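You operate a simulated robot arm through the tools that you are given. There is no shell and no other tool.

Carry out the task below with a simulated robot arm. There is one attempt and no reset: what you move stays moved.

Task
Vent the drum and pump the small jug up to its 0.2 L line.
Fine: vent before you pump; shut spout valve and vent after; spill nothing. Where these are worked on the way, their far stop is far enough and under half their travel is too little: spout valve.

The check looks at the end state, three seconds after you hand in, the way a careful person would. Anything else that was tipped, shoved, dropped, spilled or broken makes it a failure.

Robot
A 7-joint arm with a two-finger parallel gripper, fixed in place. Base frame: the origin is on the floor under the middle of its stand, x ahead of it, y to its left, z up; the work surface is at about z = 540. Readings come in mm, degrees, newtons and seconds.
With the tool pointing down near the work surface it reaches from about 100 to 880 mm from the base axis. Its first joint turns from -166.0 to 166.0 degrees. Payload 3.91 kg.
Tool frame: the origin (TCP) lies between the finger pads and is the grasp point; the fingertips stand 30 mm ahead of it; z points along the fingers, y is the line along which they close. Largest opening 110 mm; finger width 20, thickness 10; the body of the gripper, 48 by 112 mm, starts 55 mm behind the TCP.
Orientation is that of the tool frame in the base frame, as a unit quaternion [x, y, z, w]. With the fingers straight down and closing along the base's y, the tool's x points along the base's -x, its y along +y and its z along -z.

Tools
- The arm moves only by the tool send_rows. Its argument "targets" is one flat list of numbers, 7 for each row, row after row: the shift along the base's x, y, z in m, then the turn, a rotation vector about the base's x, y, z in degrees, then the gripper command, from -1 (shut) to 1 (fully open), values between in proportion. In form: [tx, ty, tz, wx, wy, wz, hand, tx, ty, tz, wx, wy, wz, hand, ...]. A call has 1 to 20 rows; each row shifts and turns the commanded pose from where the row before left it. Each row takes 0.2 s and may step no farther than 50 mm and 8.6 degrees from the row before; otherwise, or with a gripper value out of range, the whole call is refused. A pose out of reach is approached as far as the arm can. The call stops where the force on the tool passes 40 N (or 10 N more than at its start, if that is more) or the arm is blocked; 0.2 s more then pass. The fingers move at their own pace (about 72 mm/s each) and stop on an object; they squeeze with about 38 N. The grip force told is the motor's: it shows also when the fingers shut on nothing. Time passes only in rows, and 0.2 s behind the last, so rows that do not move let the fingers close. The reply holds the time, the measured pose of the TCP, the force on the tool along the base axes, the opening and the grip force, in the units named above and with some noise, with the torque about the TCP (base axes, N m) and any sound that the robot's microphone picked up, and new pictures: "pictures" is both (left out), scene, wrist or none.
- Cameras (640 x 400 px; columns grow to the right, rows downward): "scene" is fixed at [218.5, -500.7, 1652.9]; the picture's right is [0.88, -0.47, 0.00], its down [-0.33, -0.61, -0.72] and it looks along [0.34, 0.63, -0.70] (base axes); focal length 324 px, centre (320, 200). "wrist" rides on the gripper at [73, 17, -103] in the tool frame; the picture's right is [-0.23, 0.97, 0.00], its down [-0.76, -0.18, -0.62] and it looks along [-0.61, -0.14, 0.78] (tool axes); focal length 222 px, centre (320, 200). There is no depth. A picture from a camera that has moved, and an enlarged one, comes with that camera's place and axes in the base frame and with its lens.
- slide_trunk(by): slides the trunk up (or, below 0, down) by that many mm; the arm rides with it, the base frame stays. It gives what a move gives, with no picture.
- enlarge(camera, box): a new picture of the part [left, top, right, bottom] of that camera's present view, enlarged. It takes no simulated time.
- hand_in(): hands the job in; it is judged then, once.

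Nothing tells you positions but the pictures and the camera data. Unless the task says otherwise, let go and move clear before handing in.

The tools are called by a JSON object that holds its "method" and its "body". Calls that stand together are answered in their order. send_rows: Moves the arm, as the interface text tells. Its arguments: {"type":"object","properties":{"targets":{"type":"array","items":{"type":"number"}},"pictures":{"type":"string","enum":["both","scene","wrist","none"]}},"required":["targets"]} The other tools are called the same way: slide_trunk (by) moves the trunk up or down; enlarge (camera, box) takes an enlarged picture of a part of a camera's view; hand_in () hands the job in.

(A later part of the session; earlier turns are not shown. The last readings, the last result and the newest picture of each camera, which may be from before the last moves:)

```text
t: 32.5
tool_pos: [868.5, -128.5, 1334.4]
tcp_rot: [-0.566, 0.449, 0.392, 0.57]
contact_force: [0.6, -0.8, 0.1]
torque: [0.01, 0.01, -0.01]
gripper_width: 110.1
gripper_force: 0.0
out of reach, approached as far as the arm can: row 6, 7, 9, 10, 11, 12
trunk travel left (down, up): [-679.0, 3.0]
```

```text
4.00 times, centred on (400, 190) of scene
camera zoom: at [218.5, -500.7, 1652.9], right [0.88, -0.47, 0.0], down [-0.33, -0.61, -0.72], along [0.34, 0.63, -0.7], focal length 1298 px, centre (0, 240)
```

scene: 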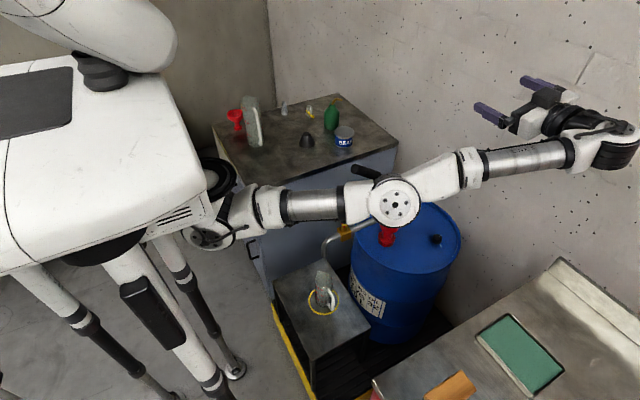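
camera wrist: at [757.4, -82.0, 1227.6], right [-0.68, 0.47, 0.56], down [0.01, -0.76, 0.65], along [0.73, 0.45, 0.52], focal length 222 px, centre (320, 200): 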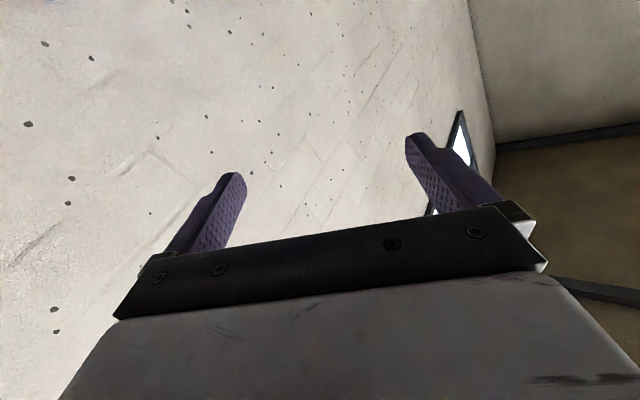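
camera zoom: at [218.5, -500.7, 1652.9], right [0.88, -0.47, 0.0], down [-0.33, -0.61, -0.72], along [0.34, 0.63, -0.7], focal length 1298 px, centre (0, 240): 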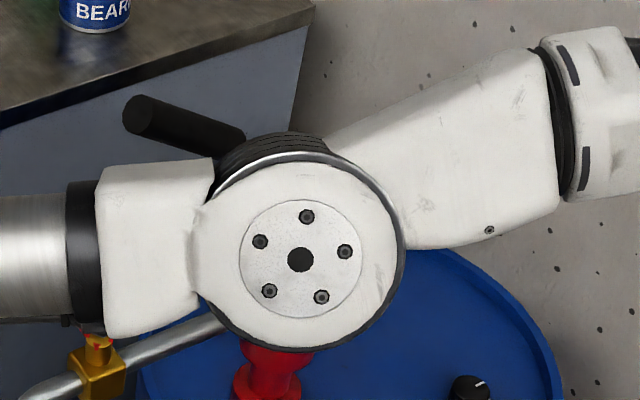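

The arm is practically straight at this point, with the disc facing −y. I'll retract the wrist by about 60 mm along the arm's line to see which way the elbow bends; the space around it is free.

{"method": "send_rows", "body": {"targets": [-0.025, 0.013, -0.01, 0, 0, 0, 1, -0.025, 0.013, -0.01, 0, 0, 0, 1, 0, 0, 0, 0, 0, 0, 1], "pictures": "scene"}}

{"method": "enlarge", "body": {"camera": "scene", "box": [180, 90, 640, 300]}}

```text
t: 33.3
tool_pos: [868.4, -127.7, 1335.0]
tcp_rot: [-0.566, 0.449, 0.393, 0.569]
contact_force: [0.3, -0.4, -0.3]
torque: [-0.01, 0.01, 0.04]
gripper_width: 109.9
gripper_force: 0.0
out of reach, approached as far as the arm can: row 1, 2
trunk travel left (down, up): [-679.0, 3.0]
```

scene: 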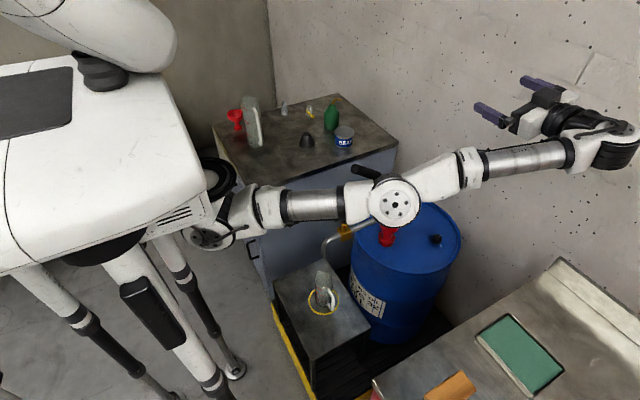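

```text
1.39 times, centred on (410, 195) of scene
camera zoom: at [218.5, -500.7, 1652.9], right [0.88, -0.47, 0.0], down [-0.33, -0.61, -0.72], along [0.34, 0.63, -0.7], focal length 451 px, centre (195, 207)
```

zoom: 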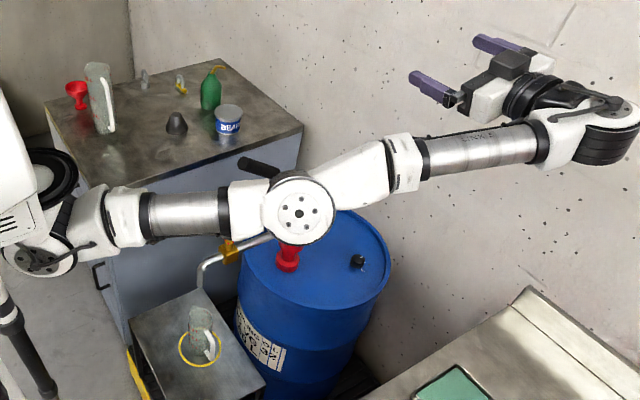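

The retraction was refused: the elbow joint is at its straight-side limit. I'll stretch out fully, rotate the tool about the elbow's hinge direction so that the elbow passes to its normal bending side, and then retract.

{"method": "send_rows", "body": {"targets": [0.0125, -0.0066, 0.0051, 0, 0, 0, 1, 0.0125, -0.0066, 0.0051, 0, 0, 0, 1, 0.0066, -0.0004, 0.0112, 3.78, 5.523, -2.03, 1, 0.0076, -0.0014, 0.0105, 3.78, 5.523, -2.03, 1, 0.0085, -0.0023, 0.0096, 3.78, 5.523, -2.03, 1, 0.0093, -0.0033, 0.0085, 3.78, 5.523, -2.03, 1, 0.0099, -0.0041, 0.0074, 3.78, 5.523, -2.03, 1, 0, 0, 0, 0, 0, 0, 1], "pictures": "scene"}}

{"method": "enlarge", "body": {"camera": "scene", "box": [180, 90, 640, 300]}}

```text
t: 35.1
tool_pos: [912.6, -140.8, 1382.7]
tcp_rot: [-0.315, 0.549, 0.531, 0.563]
contact_force: [-0.2, -0.3, -0.4]
torque: [0.0, 0.03, 0.0]
gripper_width: 110.0
gripper_force: 0.2
out of reach, approached as far as the arm can: row 1, 2, 7
trunk travel left (down, up): [-679.0, 3.0]
```

scene: 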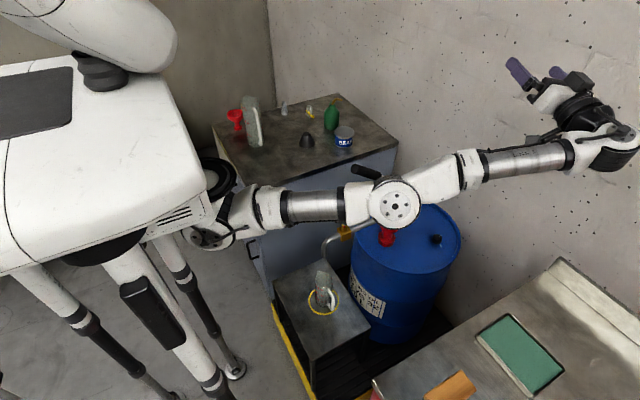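

```text
1.39 times, centred on (410, 195) of scene
camera zoom: at [218.5, -500.7, 1652.9], right [0.88, -0.47, 0.0], down [-0.33, -0.61, -0.72], along [0.34, 0.63, -0.7], focal length 451 px, centre (195, 207)
```

zoom: 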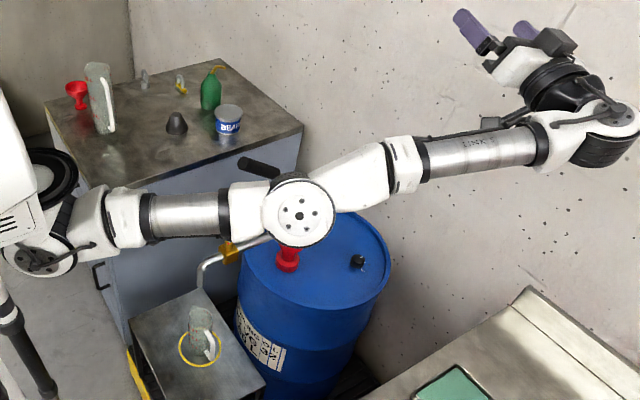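

Still no bend; a wrist joint may be the one at its limit. I'll back the tool rotation off a little and try the retraction again.

{"method": "send_rows", "body": {"targets": [-0.0093, 0.0033, -0.0085, -3.78, -5.523, 2.03, 1, -0.0085, 0.0023, -0.0096, -3.78, -5.523, 2.03, 1, -0.0166, 0.0088, -0.0068, 0, 0, 0, 1, -0.0166, 0.0088, -0.0068, 0, 0, 0, 1, -0.0166, 0.0088, -0.0068, 0, 0, 0, 1, 0, 0, 0, 0, 0, 0, 1], "pictures": "scene"}}

{"method": "enlarge", "body": {"camera": "scene", "box": [180, 90, 640, 300]}}

```text
t: 36.5
tool_pos: [886.8, -130.4, 1360.9]
tcp_rot: [-0.42, 0.515, 0.481, 0.572]
contact_force: [0.4, 0.3, -0.2]
torque: [0.02, 0.01, 0.0]
gripper_width: 110.2
gripper_force: 0.0
out of reach, approached as far as the arm can: row 3, 4, 5
trunk travel left (down, up): [-679.0, 3.0]
```

scene: 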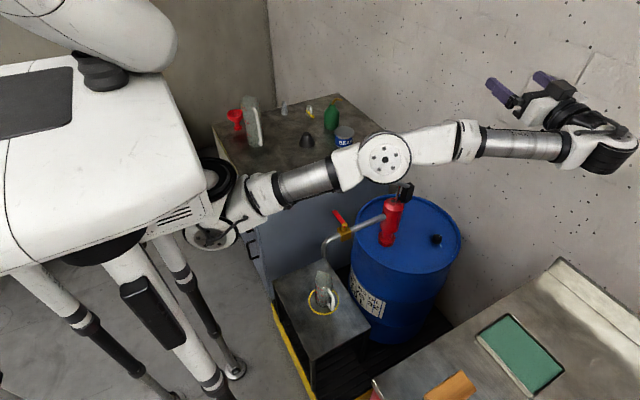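

```text
1.39 times, centred on (410, 195) of scene
camera zoom: at [218.5, -500.7, 1652.9], right [0.88, -0.47, 0.0], down [-0.33, -0.61, -0.72], along [0.34, 0.63, -0.7], focal length 451 px, centre (195, 207)
```

zoom: 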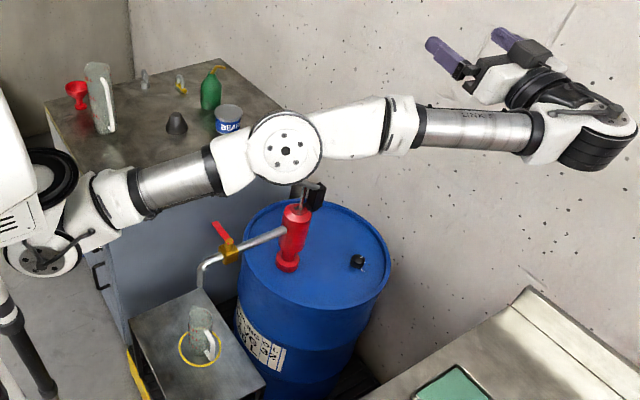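

The elbow has now flipped to its normal side and points up, with the disc facing −y. I'll retract the wrist now so that the elbow bends upward.

{"method": "send_rows", "body": {"targets": [-0.016, 0.0087, -0.0067, 0, 0, 0, 1, -0.016, 0.0087, -0.0067, 0, 0, 0, 1, -0.032, 0.0173, -0.0133, 0, 0, 0, 1, -0.032, 0.0173, -0.0133, 0, 0, 0, 1, -0.032, 0.0173, -0.0133, 0, 0, 0, 1, 0, 0, 0, 0, 0, 0, 1], "pictures": "scene"}}

{"method": "enlarge", "body": {"camera": "scene", "box": [180, 20, 620, 290]}}

```text
t: 37.9
tool_pos: [892.4, -87.0, 1335.6]
tcp_rot: [-0.421, 0.515, 0.48, 0.571]
contact_force: [-0.4, -0.5, -0.5]
torque: [0.01, 0.03, 0.01]
gripper_width: 110.1
gripper_force: 0.0
out of reach, approached as far as the arm can: row 1, 2, 3, 4, 5
trunk travel left (down, up): [-679.0, 3.0]
```

scene: 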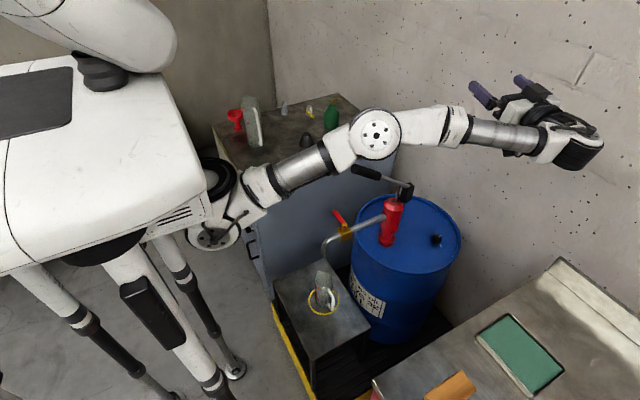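

```text
1.45 times, centred on (400, 155) of scene
camera zoom: at [218.5, -500.7, 1652.9], right [0.88, -0.47, 0.0], down [-0.33, -0.61, -0.72], along [0.34, 0.63, -0.7], focal length 472 px, centre (204, 266)
```

zoom: 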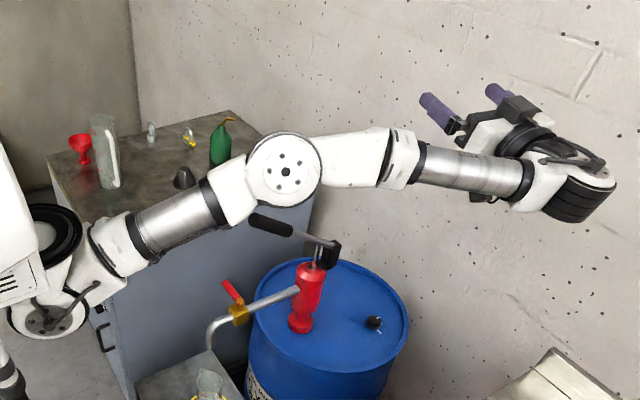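

The elbow is bending up nicely, but a wrist joint limits motion in this orientation. I'll tip the tool back down toward the vent orientation (about 57° about its closing axis) with the wrist held in place.

{"method": "send_rows", "body": {"targets": [0.0018, 0.001, -0.0276, -7.967, 1.561, -0.455, 1, 0.001, -0.0029, -0.0275, -7.967, 1.561, -0.455, 1, 0.0002, -0.0067, -0.0268, -7.967, 1.561, -0.455, 1, -0.0006, -0.0103, -0.0256, -7.967, 1.561, -0.455, 1, -0.0013, -0.0138, -0.0239, -7.967, 1.561, -0.455, 1, -0.0021, -0.0169, -0.0218, -7.967, 1.561, -0.455, 1, -0.0028, -0.0197, -0.0191, -7.967, 1.561, -0.455, 1, 0, 0, 0, 0, 0, 0, 1], "pictures": "scene"}}

{"method": "enlarge", "body": {"camera": "scene", "box": [180, 20, 620, 290]}}

```text
t: 39.7
tool_pos: [890.2, -156.2, 1161.5]
tcp_rot: [-0.579, 0.741, 0.205, 0.271]
contact_force: [-0.1, 0.0, -0.4]
torque: [-0.02, 0.03, -0.01]
gripper_width: 109.9
gripper_force: 0.0
trunk travel left (down, up): [-679.0, 3.0]
```

scene: 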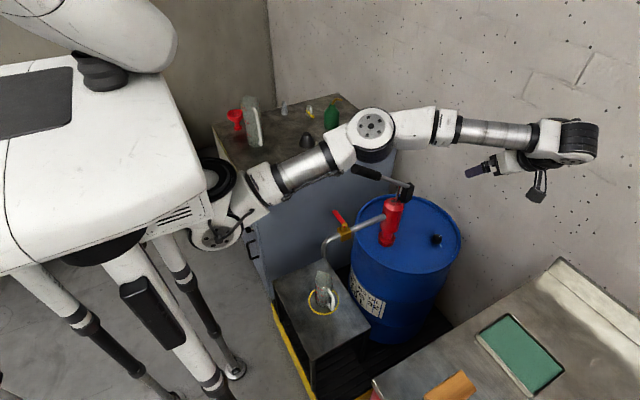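

```text
1.45 times, centred on (400, 155) of scene
camera zoom: at [218.5, -500.7, 1652.9], right [0.88, -0.47, 0.0], down [-0.33, -0.61, -0.72], along [0.34, 0.63, -0.7], focal length 472 px, centre (204, 266)
```

zoom: 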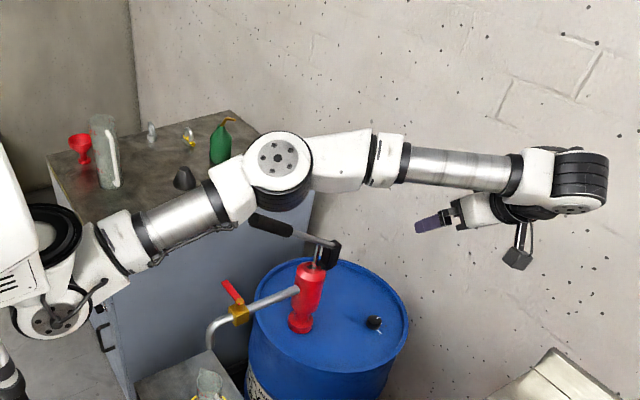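

Now in the vent orientation with the elbow up. Let me measure the elbow plate to see how far above and beside the handle it is.

{"method": "enlarge", "body": {"camera": "scene", "box": [331, 100, 411, 150]}}

```text
8.00 times, centred on (371, 125) of scene
camera zoom: at [218.5, -500.7, 1652.9], right [0.88, -0.47, 0.0], down [-0.33, -0.61, -0.72], along [0.34, 0.63, -0.7], focal length 2595 px, centre (-88, 800)
```

zoom: 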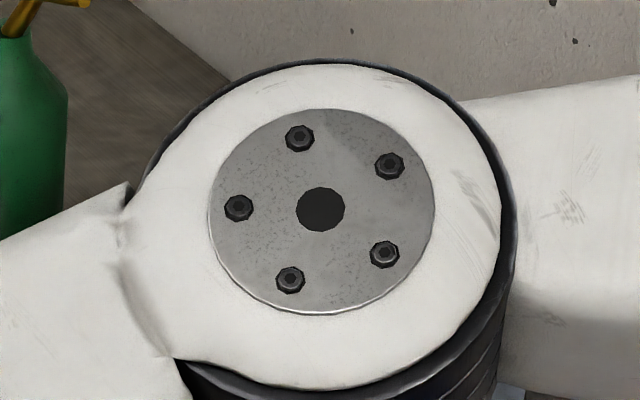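

The elbow is partly up (about 45°). I'll roll back up to gain elbow height, then swing the tool outward instead of rolling straight back, and only then bend the arm. That should keep the elbow up.

{"method": "send_rows", "body": {"targets": [0.0028, 0.0197, 0.0191, 7.967, -1.561, 0.455, 1, 0.0021, 0.0169, 0.0218, 7.967, -1.561, 0.455, 1, 0.0013, 0.0138, 0.0239, 7.967, -1.561, 0.455, 1, 0.0006, 0.0103, 0.0256, 7.967, -1.561, 0.455, 1, -0.0002, 0.0067, 0.0268, 7.967, -1.561, 0.455, 1, -0.001, 0.0029, 0.0275, 7.967, -1.561, 0.455, 1, -0.0018, -0.001, 0.0276, 7.967, -1.561, 0.455, 1, 0, 0, 0, 0, 0, 0, 1], "pictures": "scene"}}

```text
t: 41.5
tool_pos: [894.7, -94.3, 1334.0]
tcp_rot: [-0.419, 0.515, 0.481, 0.573]
contact_force: [0.0, 0.2, 0.5]
torque: [-0.01, 0.0, 0.05]
gripper_width: 110.2
gripper_force: 0.1
out of reach, approached as far as the arm can: row 7
trunk travel left (down, up): [-679.0, 3.0]
```

scene: 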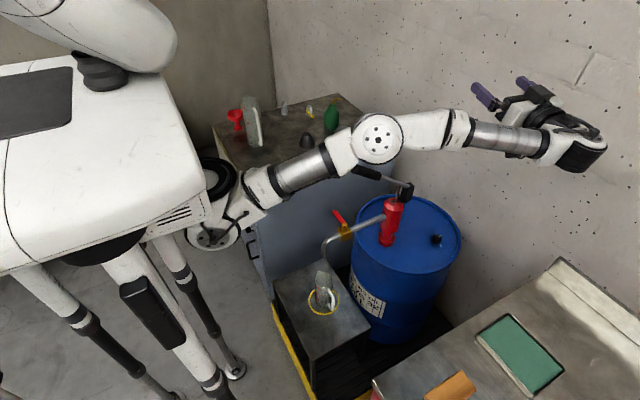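

Back at the raised-elbow pose. Now I'll swing the tool outward about the vertical while retracting the wrist.

{"method": "send_rows", "body": {"targets": [0.0269, -0.0071, 0, 0, 0, -8.25, 1, 0.0256, -0.0109, 0, 0, 0, -8.25, 1, 0.0238, -0.0145, 0, 0, 0, -8.25, 1, 0.0115, -0.0137, -0.002, 0, 0, -8.25, 1, -0.0013, -0.0117, -0.005, 0, 0, -8.25, 1, -0.0045, -0.0141, -0.005, 0, 0, -8.25, 1, -0.0079, -0.0161, -0.005, 0, 0, -8.25, 1, -0.0117, -0.0176, -0.005, 0, 0, -8.25, 1, -0.0156, -0.0185, -0.005, 0, 0, -8.25, 1, -0.0196, -0.0188, -0.005, 0, 0, -8.25, 1, -0.0235, -0.0186, -0.005, 0, 0, -8.25, 1, -0.0275, -0.0178, -0.005, 0, 0, -8.25, 1, 0, 0, 0, 0, 0, 0, 1], "pictures": "scene"}}

{"method": "enlarge", "body": {"camera": "scene", "box": [180, 20, 620, 290]}}

```text
t: 44.3
tool_pos: [906.8, -251.2, 1301.0]
tcp_rot: [0.054, 0.665, -0.05, 0.744]
contact_force: [-0.6, -0.1, 0.3]
torque: [0.02, 0.02, -0.01]
gripper_width: 109.7
gripper_force: 0.0
out of reach, approached as far as the arm can: row 11, 12
trunk travel left (down, up): [-679.0, 3.0]
```

scene: 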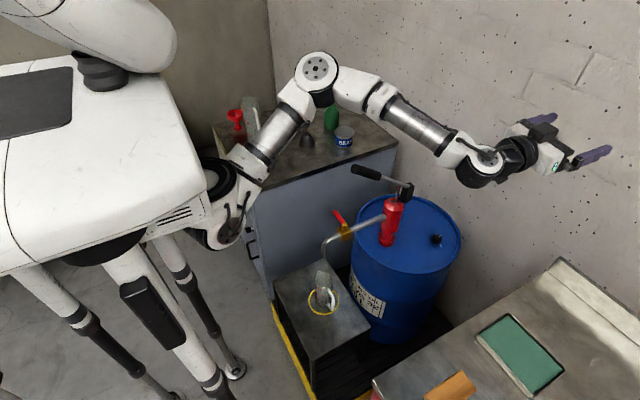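

```text
1.45 times, centred on (400, 155) of scene
camera zoom: at [218.5, -500.7, 1652.9], right [0.88, -0.47, 0.0], down [-0.33, -0.61, -0.72], along [0.34, 0.63, -0.7], focal length 472 px, centre (204, 266)
```

zoom: 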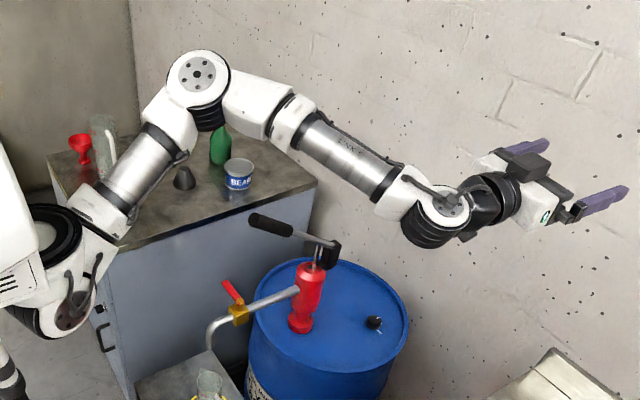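

The elbow is higher now (about 57–60°), so this loop works. I'll do a stronger second loop: tool down and then tipped right while the arm is well bent, where the elbow is hardly affected, followed by stretching and rolling again.

{"method": "send_rows", "body": {"targets": [-0.0041, 0.0065, -0.0263, 1.188, 7.942, 0, 1, -0.0079, 0.007, -0.0262, 1.188, 7.942, 0, 1, -0.0116, 0.0076, -0.0255, 1.188, 7.942, 0, 1, -0.0153, 0.0081, -0.0244, 1.188, 7.942, 0, 1, -0.0186, 0.0086, -0.0227, 1.188, 7.942, 0, 1, -0.0218, 0.0091, -0.0206, 1.188, 7.942, 0, 1, -0.0246, 0.0095, -0.0181, 1.188, 7.942, 0, 1, -0.027, 0.0099, -0.0151, 1.188, 7.942, 0, 1, -0.0291, 0.0101, -0.0119, 1.188, 7.942, 0, 1, -0.0306, 0.0104, -0.0083, 1.188, 7.942, 0, 1, -0.0316, 0.0106, -0.0047, 1.188, 7.942, 0, 1, -0.0321, 0.0106, -0.0009, 1.188, 7.942, 0, 1, 0, 0, 0, 0, 0, 0, 1], "pictures": "scene"}}

{"method": "enlarge", "body": {"camera": "scene", "box": [180, 20, 500, 260]}}

```text
t: 47.1
tool_pos: [652.3, -139.6, 1097.3]
tcp_rot: [0.082, 0.997, 0.0, -0.001]
contact_force: [0.0, 0.0, -0.3]
torque: [-0.03, 0.01, -0.03]
gripper_width: 110.1
gripper_force: 0.0
trunk travel left (down, up): [-679.0, 3.0]
```

scene: 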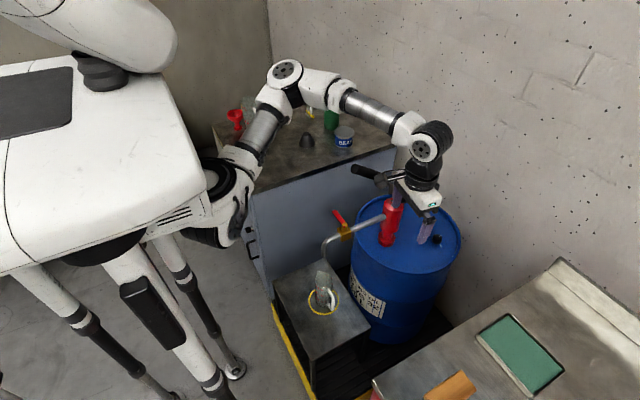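

```text
1.67 times, centred on (340, 140) of scene
camera zoom: at [218.5, -500.7, 1652.9], right [0.88, -0.47, 0.0], down [-0.33, -0.61, -0.72], along [0.34, 0.63, -0.7], focal length 541 px, centre (287, 300)
```

zoom: 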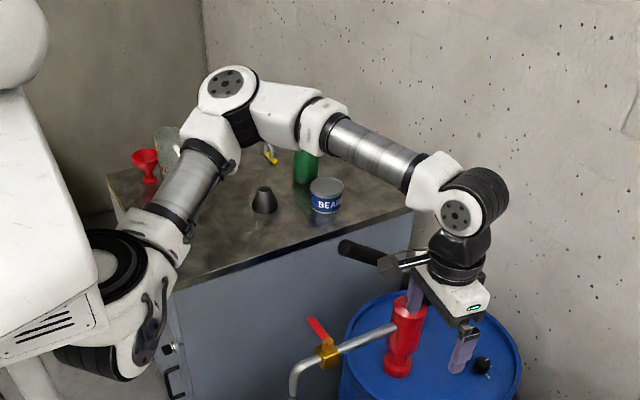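

The tool-down pose gives the same elbow height as before (about 31°). I want to know whether the arm slowly drifts to a preferred posture: I'll wait a few seconds without moving and compare the elbow.

{"method": "enlarge", "body": {"camera": "scene", "box": [245, 45, 325, 95]}}

{"method": "send_rows", "body": {"targets": [0, 0, 0, 0, 0, 0, 1, 0, 0, 0, 0, 0, 0, 1, 0, 0, 0, 0, 0, 0, 1, 0, 0, 0, 0, 0, 0, 1, 0, 0, 0, 0, 0, 0, 1, 0, 0, 0, 0, 0, 0, 1, 0, 0, 0, 0, 0, 0, 1, 0, 0, 0, 0, 0, 0, 1, 0, 0, 0, 0, 0, 0, 1, 0, 0, 0, 0, 0, 0, 1], "pictures": "none"}}

{"method": "enlarge", "body": {"camera": "scene", "box": [245, 45, 325, 95]}}

```text
8.00 times, centred on (285, 70) of scene
camera zoom: at [218.5, -500.7, 1652.9], right [0.88, -0.47, 0.0], down [-0.33, -0.61, -0.72], along [0.34, 0.63, -0.7], focal length 2595 px, centre (600, 1240)
```

zoom: 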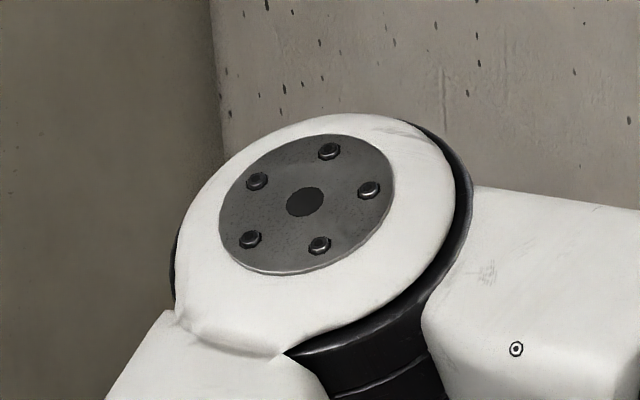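

```text
t: 49.3
tool_pos: [653.6, -139.5, 1096.1]
tcp_rot: [0.08, 0.997, 0.0, -0.001]
contact_force: [-0.2, -0.5, -0.3]
torque: [-0.01, 0.0, -0.01]
gripper_width: 110.2
gripper_force: 0.2
trunk travel left (down, up): [-679.0, 3.0]
```

```text
8.00 times, centred on (285, 70) of scene
camera zoom: at [218.5, -500.7, 1652.9], right [0.88, -0.47, 0.0], down [-0.33, -0.61, -0.72], along [0.34, 0.63, -0.7], focal length 2595 px, centre (600, 1240)
```

zoom: 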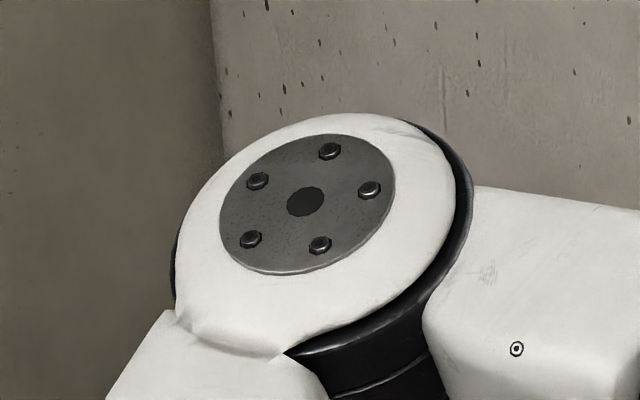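

No drift, so the arm simply holds. The data suggest that the elbow rises relative to the shoulder–wrist line as the wrist goes lower. I'll move to the vent orientation on the −y side at intermediate height and measure how the elbow behaves before going down.

{"method": "send_rows", "body": {"targets": [0.0148, -0.013, -0.0042, 0, 0, 8.4, 0.2, 0.0148, -0.013, -0.0042, 0, 0, 8.4, 0.2, 0.0148, -0.013, -0.0042, 0, 0, 8.4, 0.2, 0.0148, -0.013, -0.0042, 0, 0, 8.4, 0.2, 0.0148, -0.013, -0.0042, 0, 0, 8.4, 0.2, 0.0148, -0.013, -0.0042, 0, 0, 8.4, 0.2, 0.0148, -0.013, -0.0042, 0, 0, 8.4, 0.2, 0.0148, -0.013, -0.0042, 0, 0, 8.4, 0.2, 0.0148, -0.013, -0.0042, 0, 0, 8.4, 0.2, 0.0148, -0.013, -0.0042, 0, 0, 8.4, 0.2, 0.019, 0.0242, -0.0121, 7.728, -2.072, 0, 0.2, 0.0189, 0.0237, -0.0083, 7.728, -2.072, 0, 0.2, 0.0186, 0.0227, -0.0047, 7.728, -2.072, 0, 0.2, 0.0182, 0.0212, -0.0012, 7.728, -2.072, 0, 0.2, 0.0177, 0.0193, 0.002, 7.728, -2.072, 0, 0.2, 0, 0, 0, 0, 0, 0, 0.2], "pictures": "scene"}}

{"method": "enlarge", "body": {"camera": "scene", "box": [180, 20, 620, 290]}}

```text
t: 52.7
tool_pos: [892.3, -160.4, 1031.5]
tcp_rot: [-0.57, 0.747, 0.209, 0.271]
contact_force: [-0.8, -0.4, -0.2]
torque: [0.02, 0.01, -0.01]
gripper_width: 66.0
gripper_force: 0.0
trunk travel left (down, up): [-679.0, 3.0]
```

scene: 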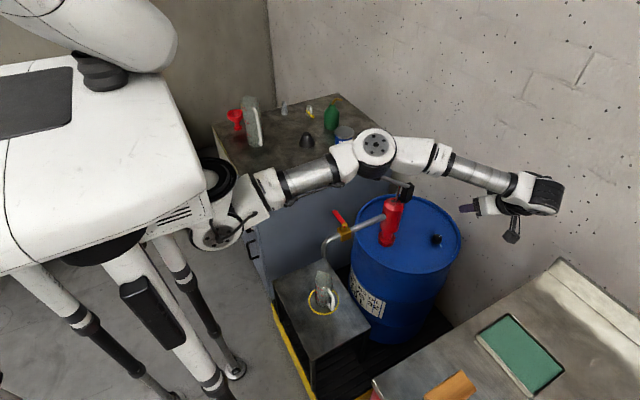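

```text
1.45 times, centred on (400, 155) of scene
camera zoom: at [218.5, -500.7, 1652.9], right [0.88, -0.47, 0.0], down [-0.33, -0.61, -0.72], along [0.34, 0.63, -0.7], focal length 472 px, centre (204, 266)
```

zoom: 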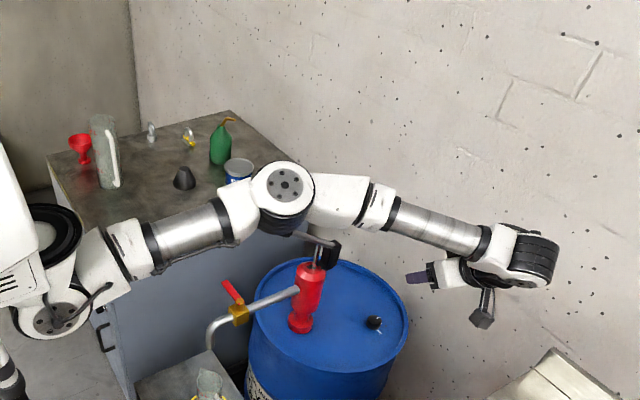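

{"method": "enlarge", "body": {"camera": "scene", "box": [336, 118, 416, 168]}}

```text
8.00 times, centred on (376, 143) of scene
camera zoom: at [218.5, -500.7, 1652.9], right [0.88, -0.47, 0.0], down [-0.33, -0.61, -0.72], along [0.34, 0.63, -0.7], focal length 2595 px, centre (-128, 656)
```

zoom: 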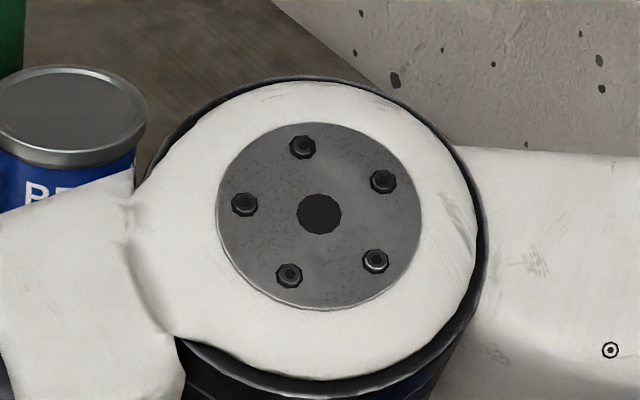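

From the right side the elbow would run into the handle. But since the elbow naturally bows to the left, approaching the vent from the left rear of the pump (hand coming from +y, behind the pump) keeps the whole arm on the far side of the handle. I'll lift, then roll the tool over and move the wrist to the left high above everything.

{"method": "send_rows", "body": {"targets": [0, 0, 0.0435, 0, 0, 0, 0.2, 0, 0, 0.0435, 0, 0, 0, 0.2, 0, 0, 0.0435, 0, 0, 0, 0.2, -0.0051, 0.0129, -0.0158, -8.003, 0.697, 1.665, 0.2, -0.0046, 0.0107, -0.0127, -8.003, 0.697, 1.665, 0.2, -0.0041, 0.0091, -0.0092, -8.003, 0.697, 1.665, 0.2, -0.0034, 0.0079, -0.0056, -8.003, 0.697, 1.665, 0.2, -0.0027, 0.0073, -0.0019, -8.003, 0.697, 1.665, 0.2, -0.0019, 0.0072, 0.0019, -8.003, 0.697, 1.665, 0.2, -0.0011, 0.0077, 0.0056, -8.003, 0.697, 1.665, 0.2, -0.0003, 0.0087, 0.0092, -8.003, 0.697, 1.665, 0.2, 0.0006, 0.0103, 0.0126, -8.003, 0.697, 1.665, 0.2, 0.0014, 0.0123, 0.0158, -8.003, 0.697, 1.665, 0.2, 0, 0, 0, 0, 0, 0, 0.2]}}

{"method": "enlarge", "body": {"camera": "scene", "box": [180, 20, 580, 270]}}

```text
t: 55.7
tool_pos: [873.2, -66.2, 1160.2]
tcp_rot: [0.692, -0.636, 0.253, 0.23]
contact_force: [-0.7, 0.3, -0.1]
torque: [0.03, 0.03, 0.03]
gripper_width: 66.1
gripper_force: 0.2
trunk travel left (down, up): [-679.0, 3.0]
camera wrist: at [853.3, -56.6, 1286.0], right [-0.98, 0.09, -0.15], down [0.1, 1.0, -0.01], along [0.15, -0.03, -0.99], focal length 222 px, centre (320, 200)
```

scene: 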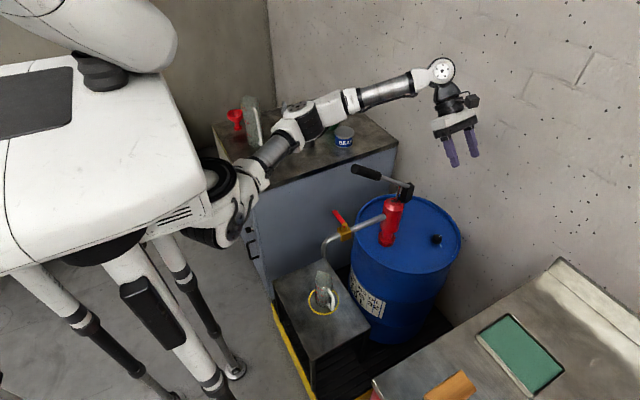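
wrist: 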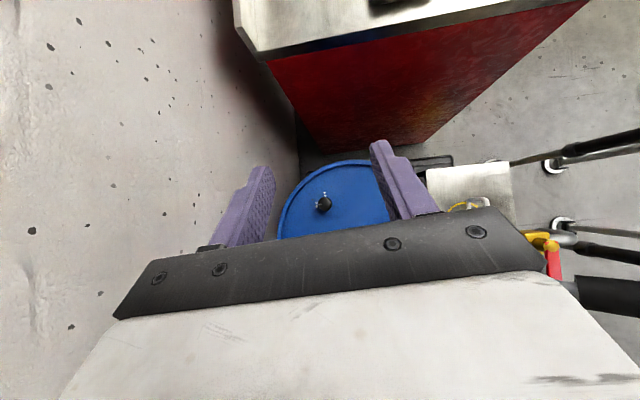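

```text
1.60 times, centred on (380, 145) of scene
camera zoom: at [218.5, -500.7, 1652.9], right [0.88, -0.47, 0.0], down [-0.33, -0.61, -0.72], along [0.34, 0.63, -0.7], focal length 519 px, centre (224, 288)
```

zoom: 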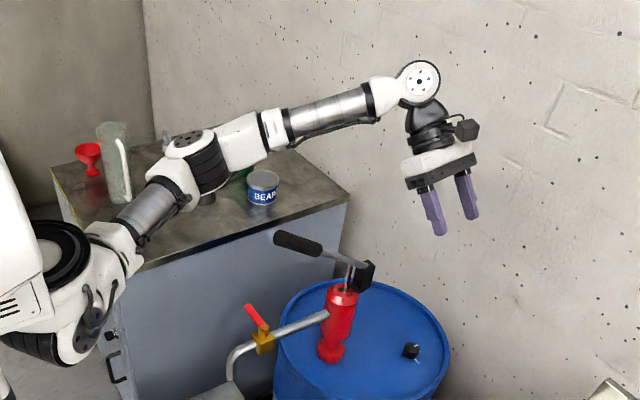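

The arm is now fully on the left of the handle, and the camera looks straight down at the vent. I'll zoom in to read it precisely.

{"method": "enlarge", "body": {"camera": "wrist", "box": [305, 188, 345, 213]}}

{"method": "enlarge", "body": {"camera": "wrist", "box": [230, 120, 450, 250]}}

```text
16.00 times, centred on (325, 200) of wrist
camera zoom: at [853.3, -56.6, 1286.0], right [-0.98, 0.09, -0.15], down [0.1, 1.0, -0.01], along [0.15, -0.03, -0.99], focal length 3554 px, centre (240, 192)
```

zoom: 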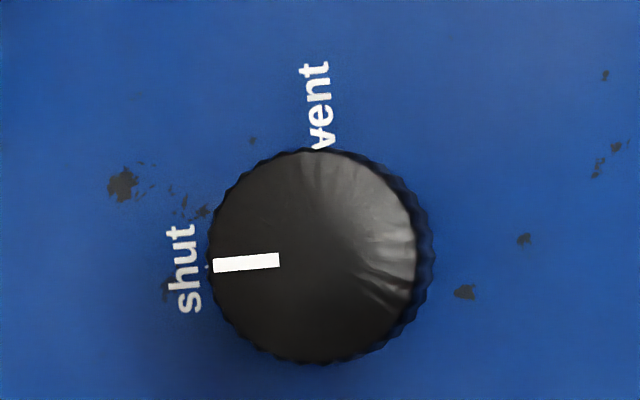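

```text
2.91 times, centred on (340, 185) of wrist
camera zoom: at [853.3, -56.6, 1286.0], right [-0.98, 0.09, -0.15], down [0.1, 1.0, -0.01], along [0.15, -0.03, -0.99], focal length 646 px, centre (262, 244)
```

zoom: 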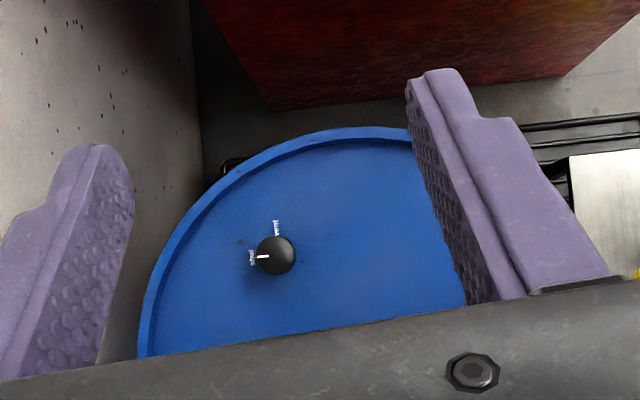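

Confirmed: the pointer is at "shut" (+x) and "vent" is 90° clockwise at −y; the knob centre is about (918, −58, 780). I'll shift over it at height and then descend partway, checking the arm.

{"method": "send_rows", "body": {"targets": [0.022, 0.0108, 0, 0, 0, 2.5, 0.2, 0.022, 0.0108, 0, 0, 0, 2.5, 0.2, 0, 0, -0.05, 0, 0, 0, 0.2, 0, 0, -0.05, 0, 0, 0, 0.2, 0, 0, -0.05, 0, 0, 0, 0.2, 0, 0, -0.05, 0, 0, 0, 0.2, 0, 0, 0, 0, 0, 0, 0.2]}}

{"method": "enlarge", "body": {"camera": "scene", "box": [240, 80, 520, 255]}}

```text
t: 57.3
tool_pos: [914.8, -45.7, 959.4]
tcp_rot: [0.718, -0.606, 0.262, 0.22]
contact_force: [-0.7, 0.0, 0.2]
torque: [0.02, -0.02, 0.0]
gripper_width: 66.1
gripper_force: 0.0
trunk travel left (down, up): [-679.0, 3.0]
camera wrist: at [895.5, -38.5, 1086.8], right [-0.99, 0.01, -0.15], down [0.01, 1.0, -0.01], along [0.15, -0.01, -0.99], focal length 222 px, centre (320, 200)
```

scene: 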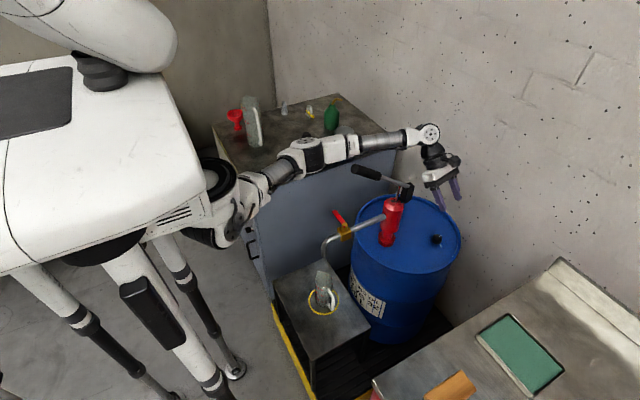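
wrist: 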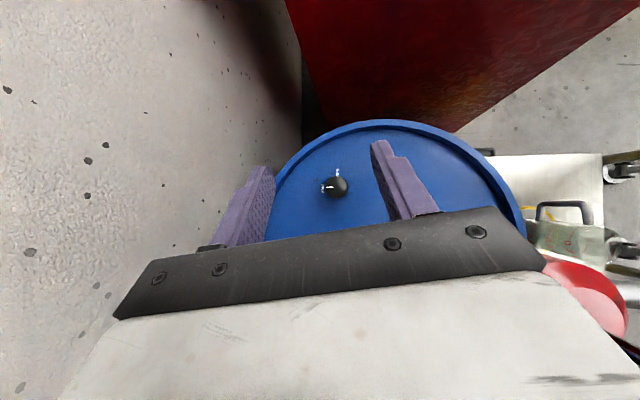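

```text
2.29 times, centred on (380, 168) of scene
camera zoom: at [218.5, -500.7, 1652.9], right [0.88, -0.47, 0.0], down [-0.33, -0.61, -0.72], along [0.34, 0.63, -0.7], focal length 742 px, centre (183, 274)
```

zoom: 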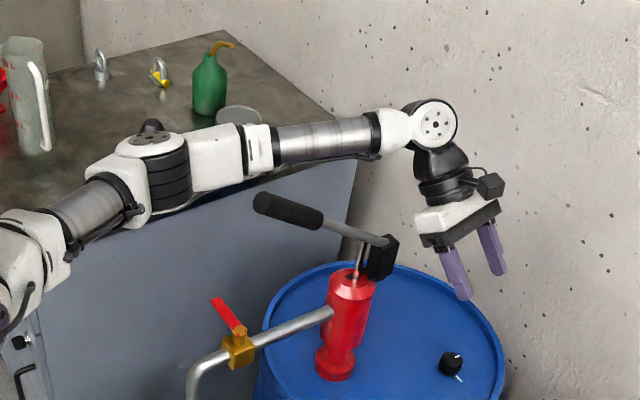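

All clear, with the elbow out to the left. I'll descend to just above the knob and re-measure.

{"method": "send_rows", "body": {"targets": [0, 0, -0.05, 0, 0, 0, 0.2, 0, 0, -0.045, 0, 0, 0, 0.2, 0, 0, 0, 0, 0, 0, 0.2]}}

{"method": "enlarge", "body": {"camera": "wrist", "box": [270, 120, 430, 220]}}

{"method": "enlarge", "body": {"camera": "scene", "box": [300, 100, 500, 255]}}

```text
t: 58.1
tool_pos: [915.1, -44.8, 866.3]
tcp_rot: [0.718, -0.607, 0.262, 0.219]
contact_force: [-0.9, 0.5, 0.0]
torque: [0.01, -0.01, 0.0]
gripper_width: 65.9
gripper_force: 0.1
trunk travel left (down, up): [-679.0, 3.0]
camera wrist: at [896.1, -36.7, 993.3], right [-0.99, 0.01, -0.15], down [0.01, 1.0, -0.01], along [0.15, -0.01, -0.99], focal length 222 px, centre (320, 200)
```

scene: 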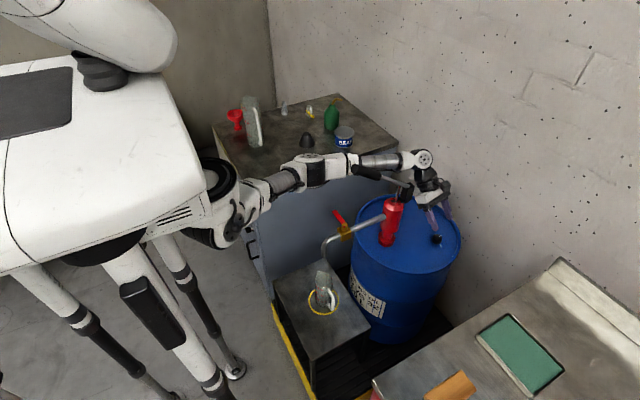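
wrist: 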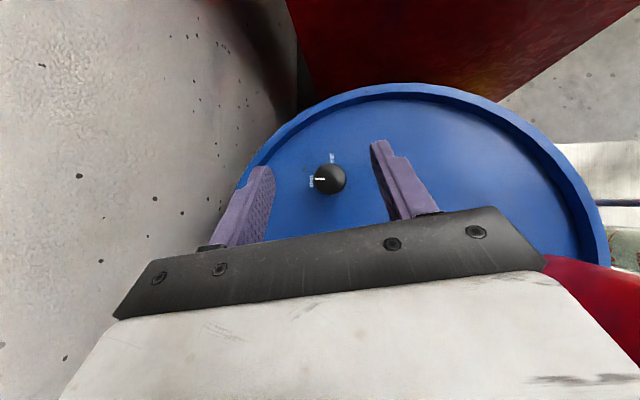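

```text
4.00 times, centred on (350, 170) of wrist
camera zoom: at [896.1, -36.7, 993.3], right [-0.99, 0.01, -0.15], down [0.01, 1.0, -0.01], along [0.15, -0.01, -0.99], focal length 888 px, centre (200, 320)
```

zoom: 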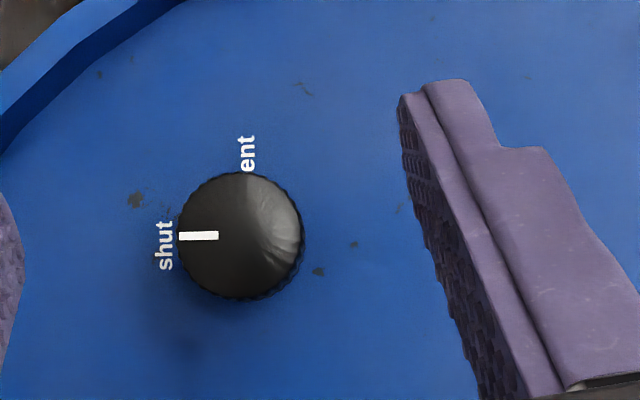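

```text
2.58 times, centred on (400, 178) of scene
camera zoom: at [218.5, -500.7, 1652.9], right [0.88, -0.47, 0.0], down [-0.33, -0.61, -0.72], along [0.34, 0.63, -0.7], focal length 837 px, centre (114, 258)
```

zoom: 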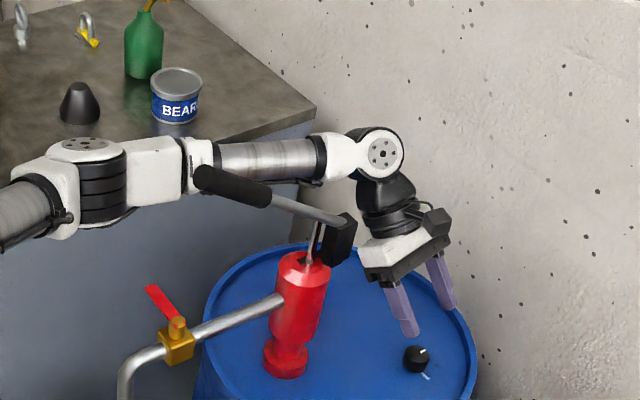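

The knob is at (918, −59), top at 780. The fingers straddle it; I'll descend so that the fingertips bracket the knob a few millimetres above the drum, then close.

{"method": "send_rows", "body": {"targets": [0.001, 0, -0.04, 0, 0, 0, 0.2, 0, 0, -0.03, 0, 0, 0, 0.2, 0, 0, 0, 0, 0, 0, 0.2]}}

{"method": "enlarge", "body": {"camera": "scene", "box": [360, 130, 500, 255]}}

{"method": "enlarge", "body": {"camera": "wrist", "box": [220, 90, 460, 240]}}

```text
t: 58.9
tool_pos: [916.4, -42.6, 795.5]
tcp_rot: [0.719, -0.606, 0.262, 0.219]
contact_force: [0.4, -0.5, 0.3]
torque: [0.04, 0.03, 0.03]
gripper_width: 65.9
gripper_force: 0.1
trunk travel left (down, up): [-679.0, 3.0]
camera wrist: at [896.6, -35.1, 923.2], right [-0.99, 0.01, -0.15], down [0.01, 1.0, -0.01], along [0.15, -0.01, -0.99], focal length 222 px, centre (320, 200)
```

scene: 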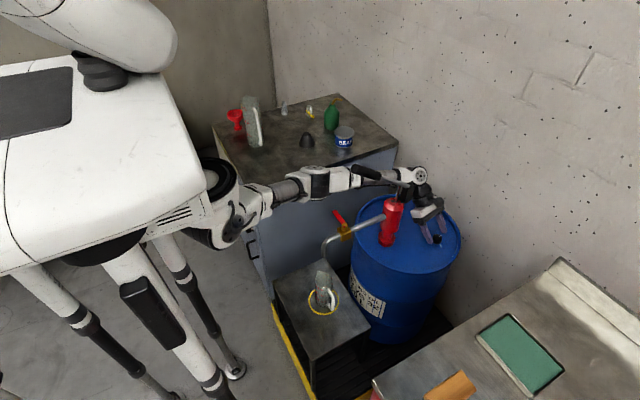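
wrist: 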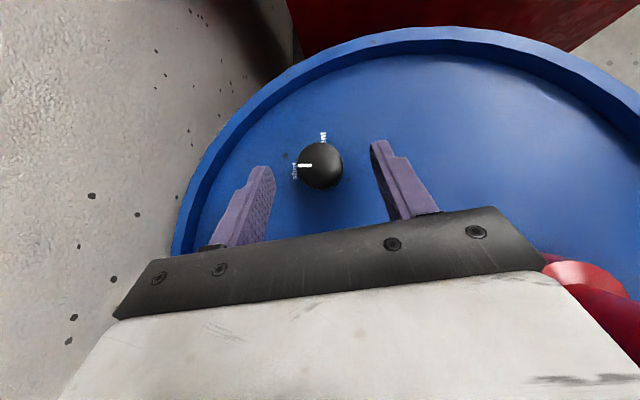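

```text
3.20 times, centred on (430, 192) of scene
camera zoom: at [218.5, -500.7, 1652.9], right [0.88, -0.47, 0.0], down [-0.33, -0.61, -0.72], along [0.34, 0.63, -0.7], focal length 1038 px, centre (-32, 224)
```

zoom: 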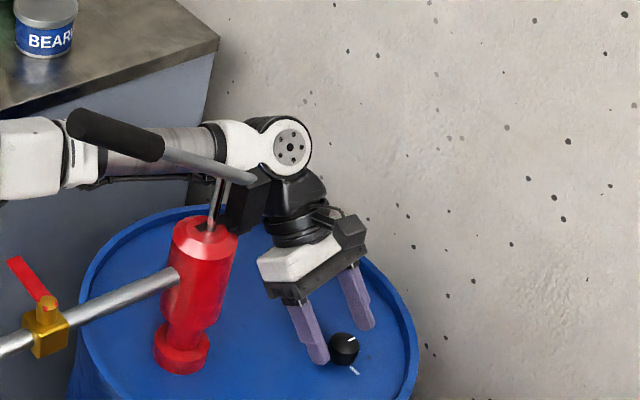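

```text
2.67 times, centred on (340, 165) of wrist
camera zoom: at [896.6, -35.1, 923.2], right [-0.99, 0.01, -0.15], down [0.01, 1.0, -0.01], along [0.15, -0.01, -0.99], focal length 592 px, centre (267, 293)
```

zoom: 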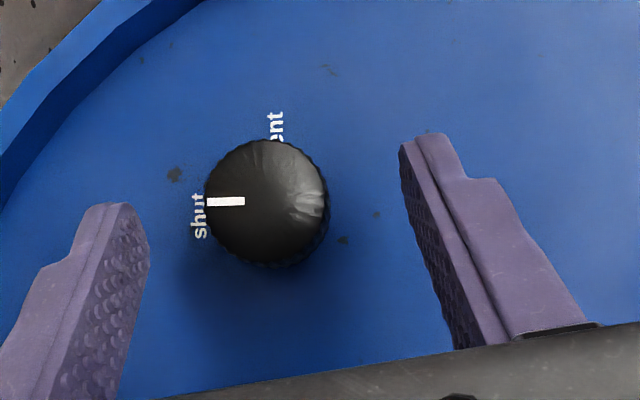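

The fingers bracket the knob with good centering, and the handle hasn't moved. I'll nudge 2 mm closer and close the gripper on the knob.

{"method": "send_rows", "body": {"targets": [0, -0.002, -0.002, 0, 0, 0, 0.2, 0, 0, 0, 0, 0, 0, -0.2, 0, 0, 0, 0, 0, 0, -1, 0, 0, 0, 0, 0, 0, -1, 0, 0, 0, 0, 0, 0, -1]}}

{"method": "enlarge", "body": {"camera": "wrist", "box": [220, 90, 460, 240]}}

```text
t: 60.1
tool_pos: [917.8, -45.6, 794.5]
tcp_rot: [0.719, -0.605, 0.263, 0.218]
contact_force: [11.9, -2.0, 1.0]
torque: [0.06, -0.21, 0.18]
gripper_width: 31.2
gripper_force: 44.5
trunk travel left (down, up): [-679.0, 3.0]
camera wrist: at [897.4, -37.9, 921.3], right [-0.99, 0.01, -0.15], down [0.01, 1.0, -0.01], along [0.15, -0.01, -0.99], focal length 222 px, centre (320, 200)
```

scene: 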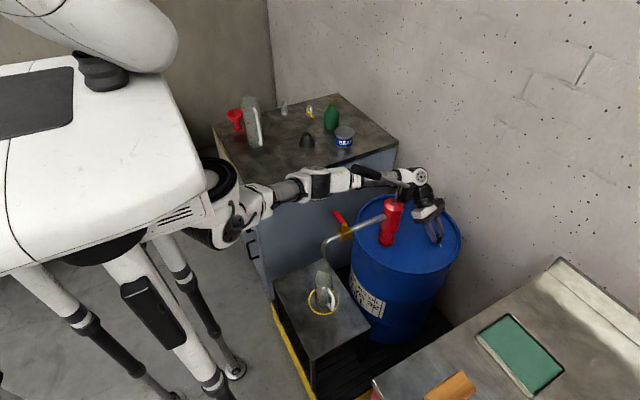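
wrist: 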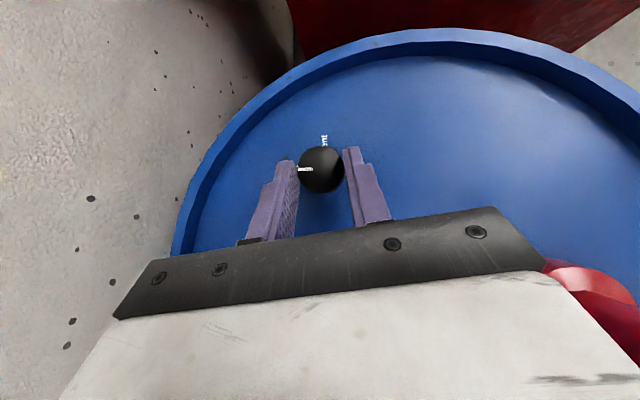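

```text
2.67 times, centred on (340, 165) of wrist
camera zoom: at [897.4, -37.9, 921.3], right [-0.99, 0.01, -0.15], down [0.01, 1.0, -0.01], along [0.15, -0.01, -0.99], focal length 592 px, centre (267, 293)
```

zoom: 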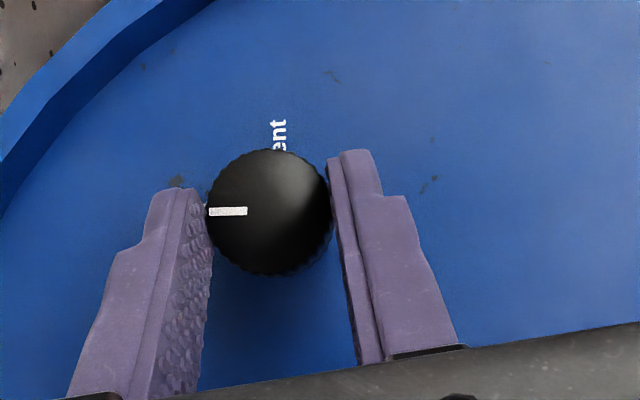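

Knob gripped (31 mm). I'll turn it clockwise 36° about its axis, first easing off the small side load.

{"method": "send_rows", "body": {"targets": [0.001, 0, 0, 0, 0, 0, -1, 0.00146, 0.00018, 0, 0, 0, -6, -1, 0.00147, 2e-05, 0, 0, 0, -6, -1, 0.00146, -0.00013, 0, 0, 0, -6, -1, 0.00144, -0.00028, 0, 0, 0, -6, -1, 0.0014, -0.00043, 0, 0, 0, -6, -1, 0.00135, -0.00058, 0, 0, 0, -6, -1, 0, 0, 0, 0, 0, 0, -1]}}

{"method": "enlarge", "body": {"camera": "wrist", "box": [220, 90, 460, 240]}}

{"method": "enlarge", "body": {"camera": "scene", "box": [300, 130, 500, 255]}}

```text
t: 61.0
tool_pos: [922.2, -46.6, 795.2]
tcp_rot: [-0.64, 0.69, -0.237, -0.242]
contact_force: [15.9, -0.1, -11.5]
torque: [-0.12, -0.23, 0.24]
gripper_width: 31.7
gripper_force: 45.2
out of reach, approached as far as the arm can: row 4
trunk travel left (down, up): [-679.0, 3.0]
stopped in row 4: the force on the tool passed its limit at 48 N (the readings are from after the stop); the commanded pose is now the measured one
camera wrist: at [901.2, -34.4, 921.2], right [-0.96, 0.24, -0.16], down [0.25, 0.97, 0.0], along [0.16, -0.04, -0.99], focal length 222 px, centre (320, 200)
```

scene: 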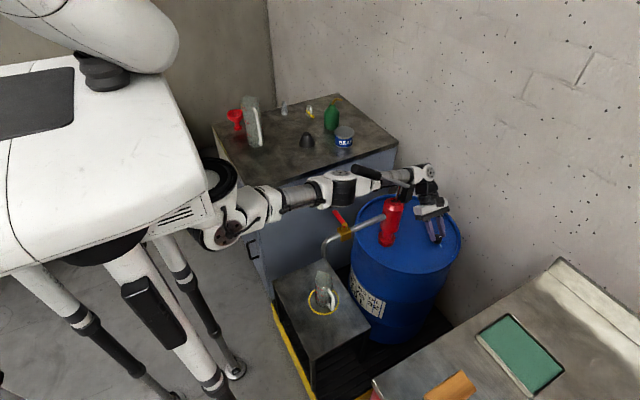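
wrist: 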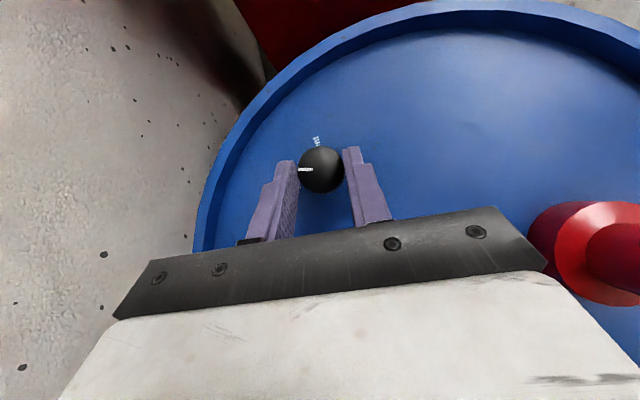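

```text
2.67 times, centred on (340, 165) of wrist
camera zoom: at [901.2, -34.4, 921.2], right [-0.96, 0.24, -0.16], down [0.25, 0.97, 0.0], along [0.16, -0.04, -0.99], focal length 592 px, centre (267, 293)
```

zoom: 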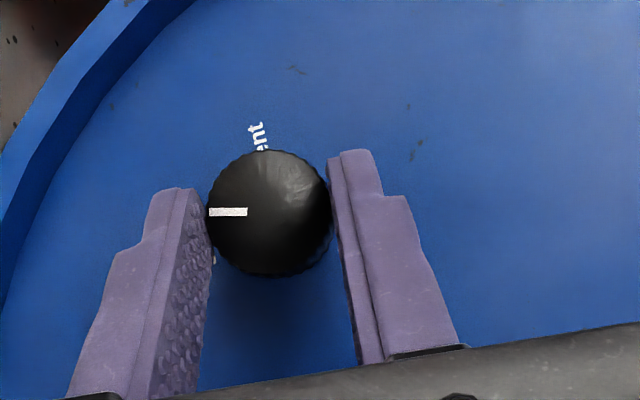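

```text
3.20 times, centred on (400, 192) of scene
camera zoom: at [218.5, -500.7, 1652.9], right [0.88, -0.47, 0.0], down [-0.33, -0.61, -0.72], along [0.34, 0.63, -0.7], focal length 1038 px, centre (64, 224)
```

zoom: 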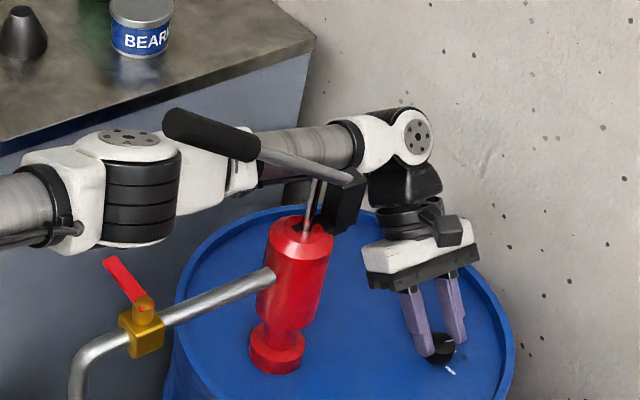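

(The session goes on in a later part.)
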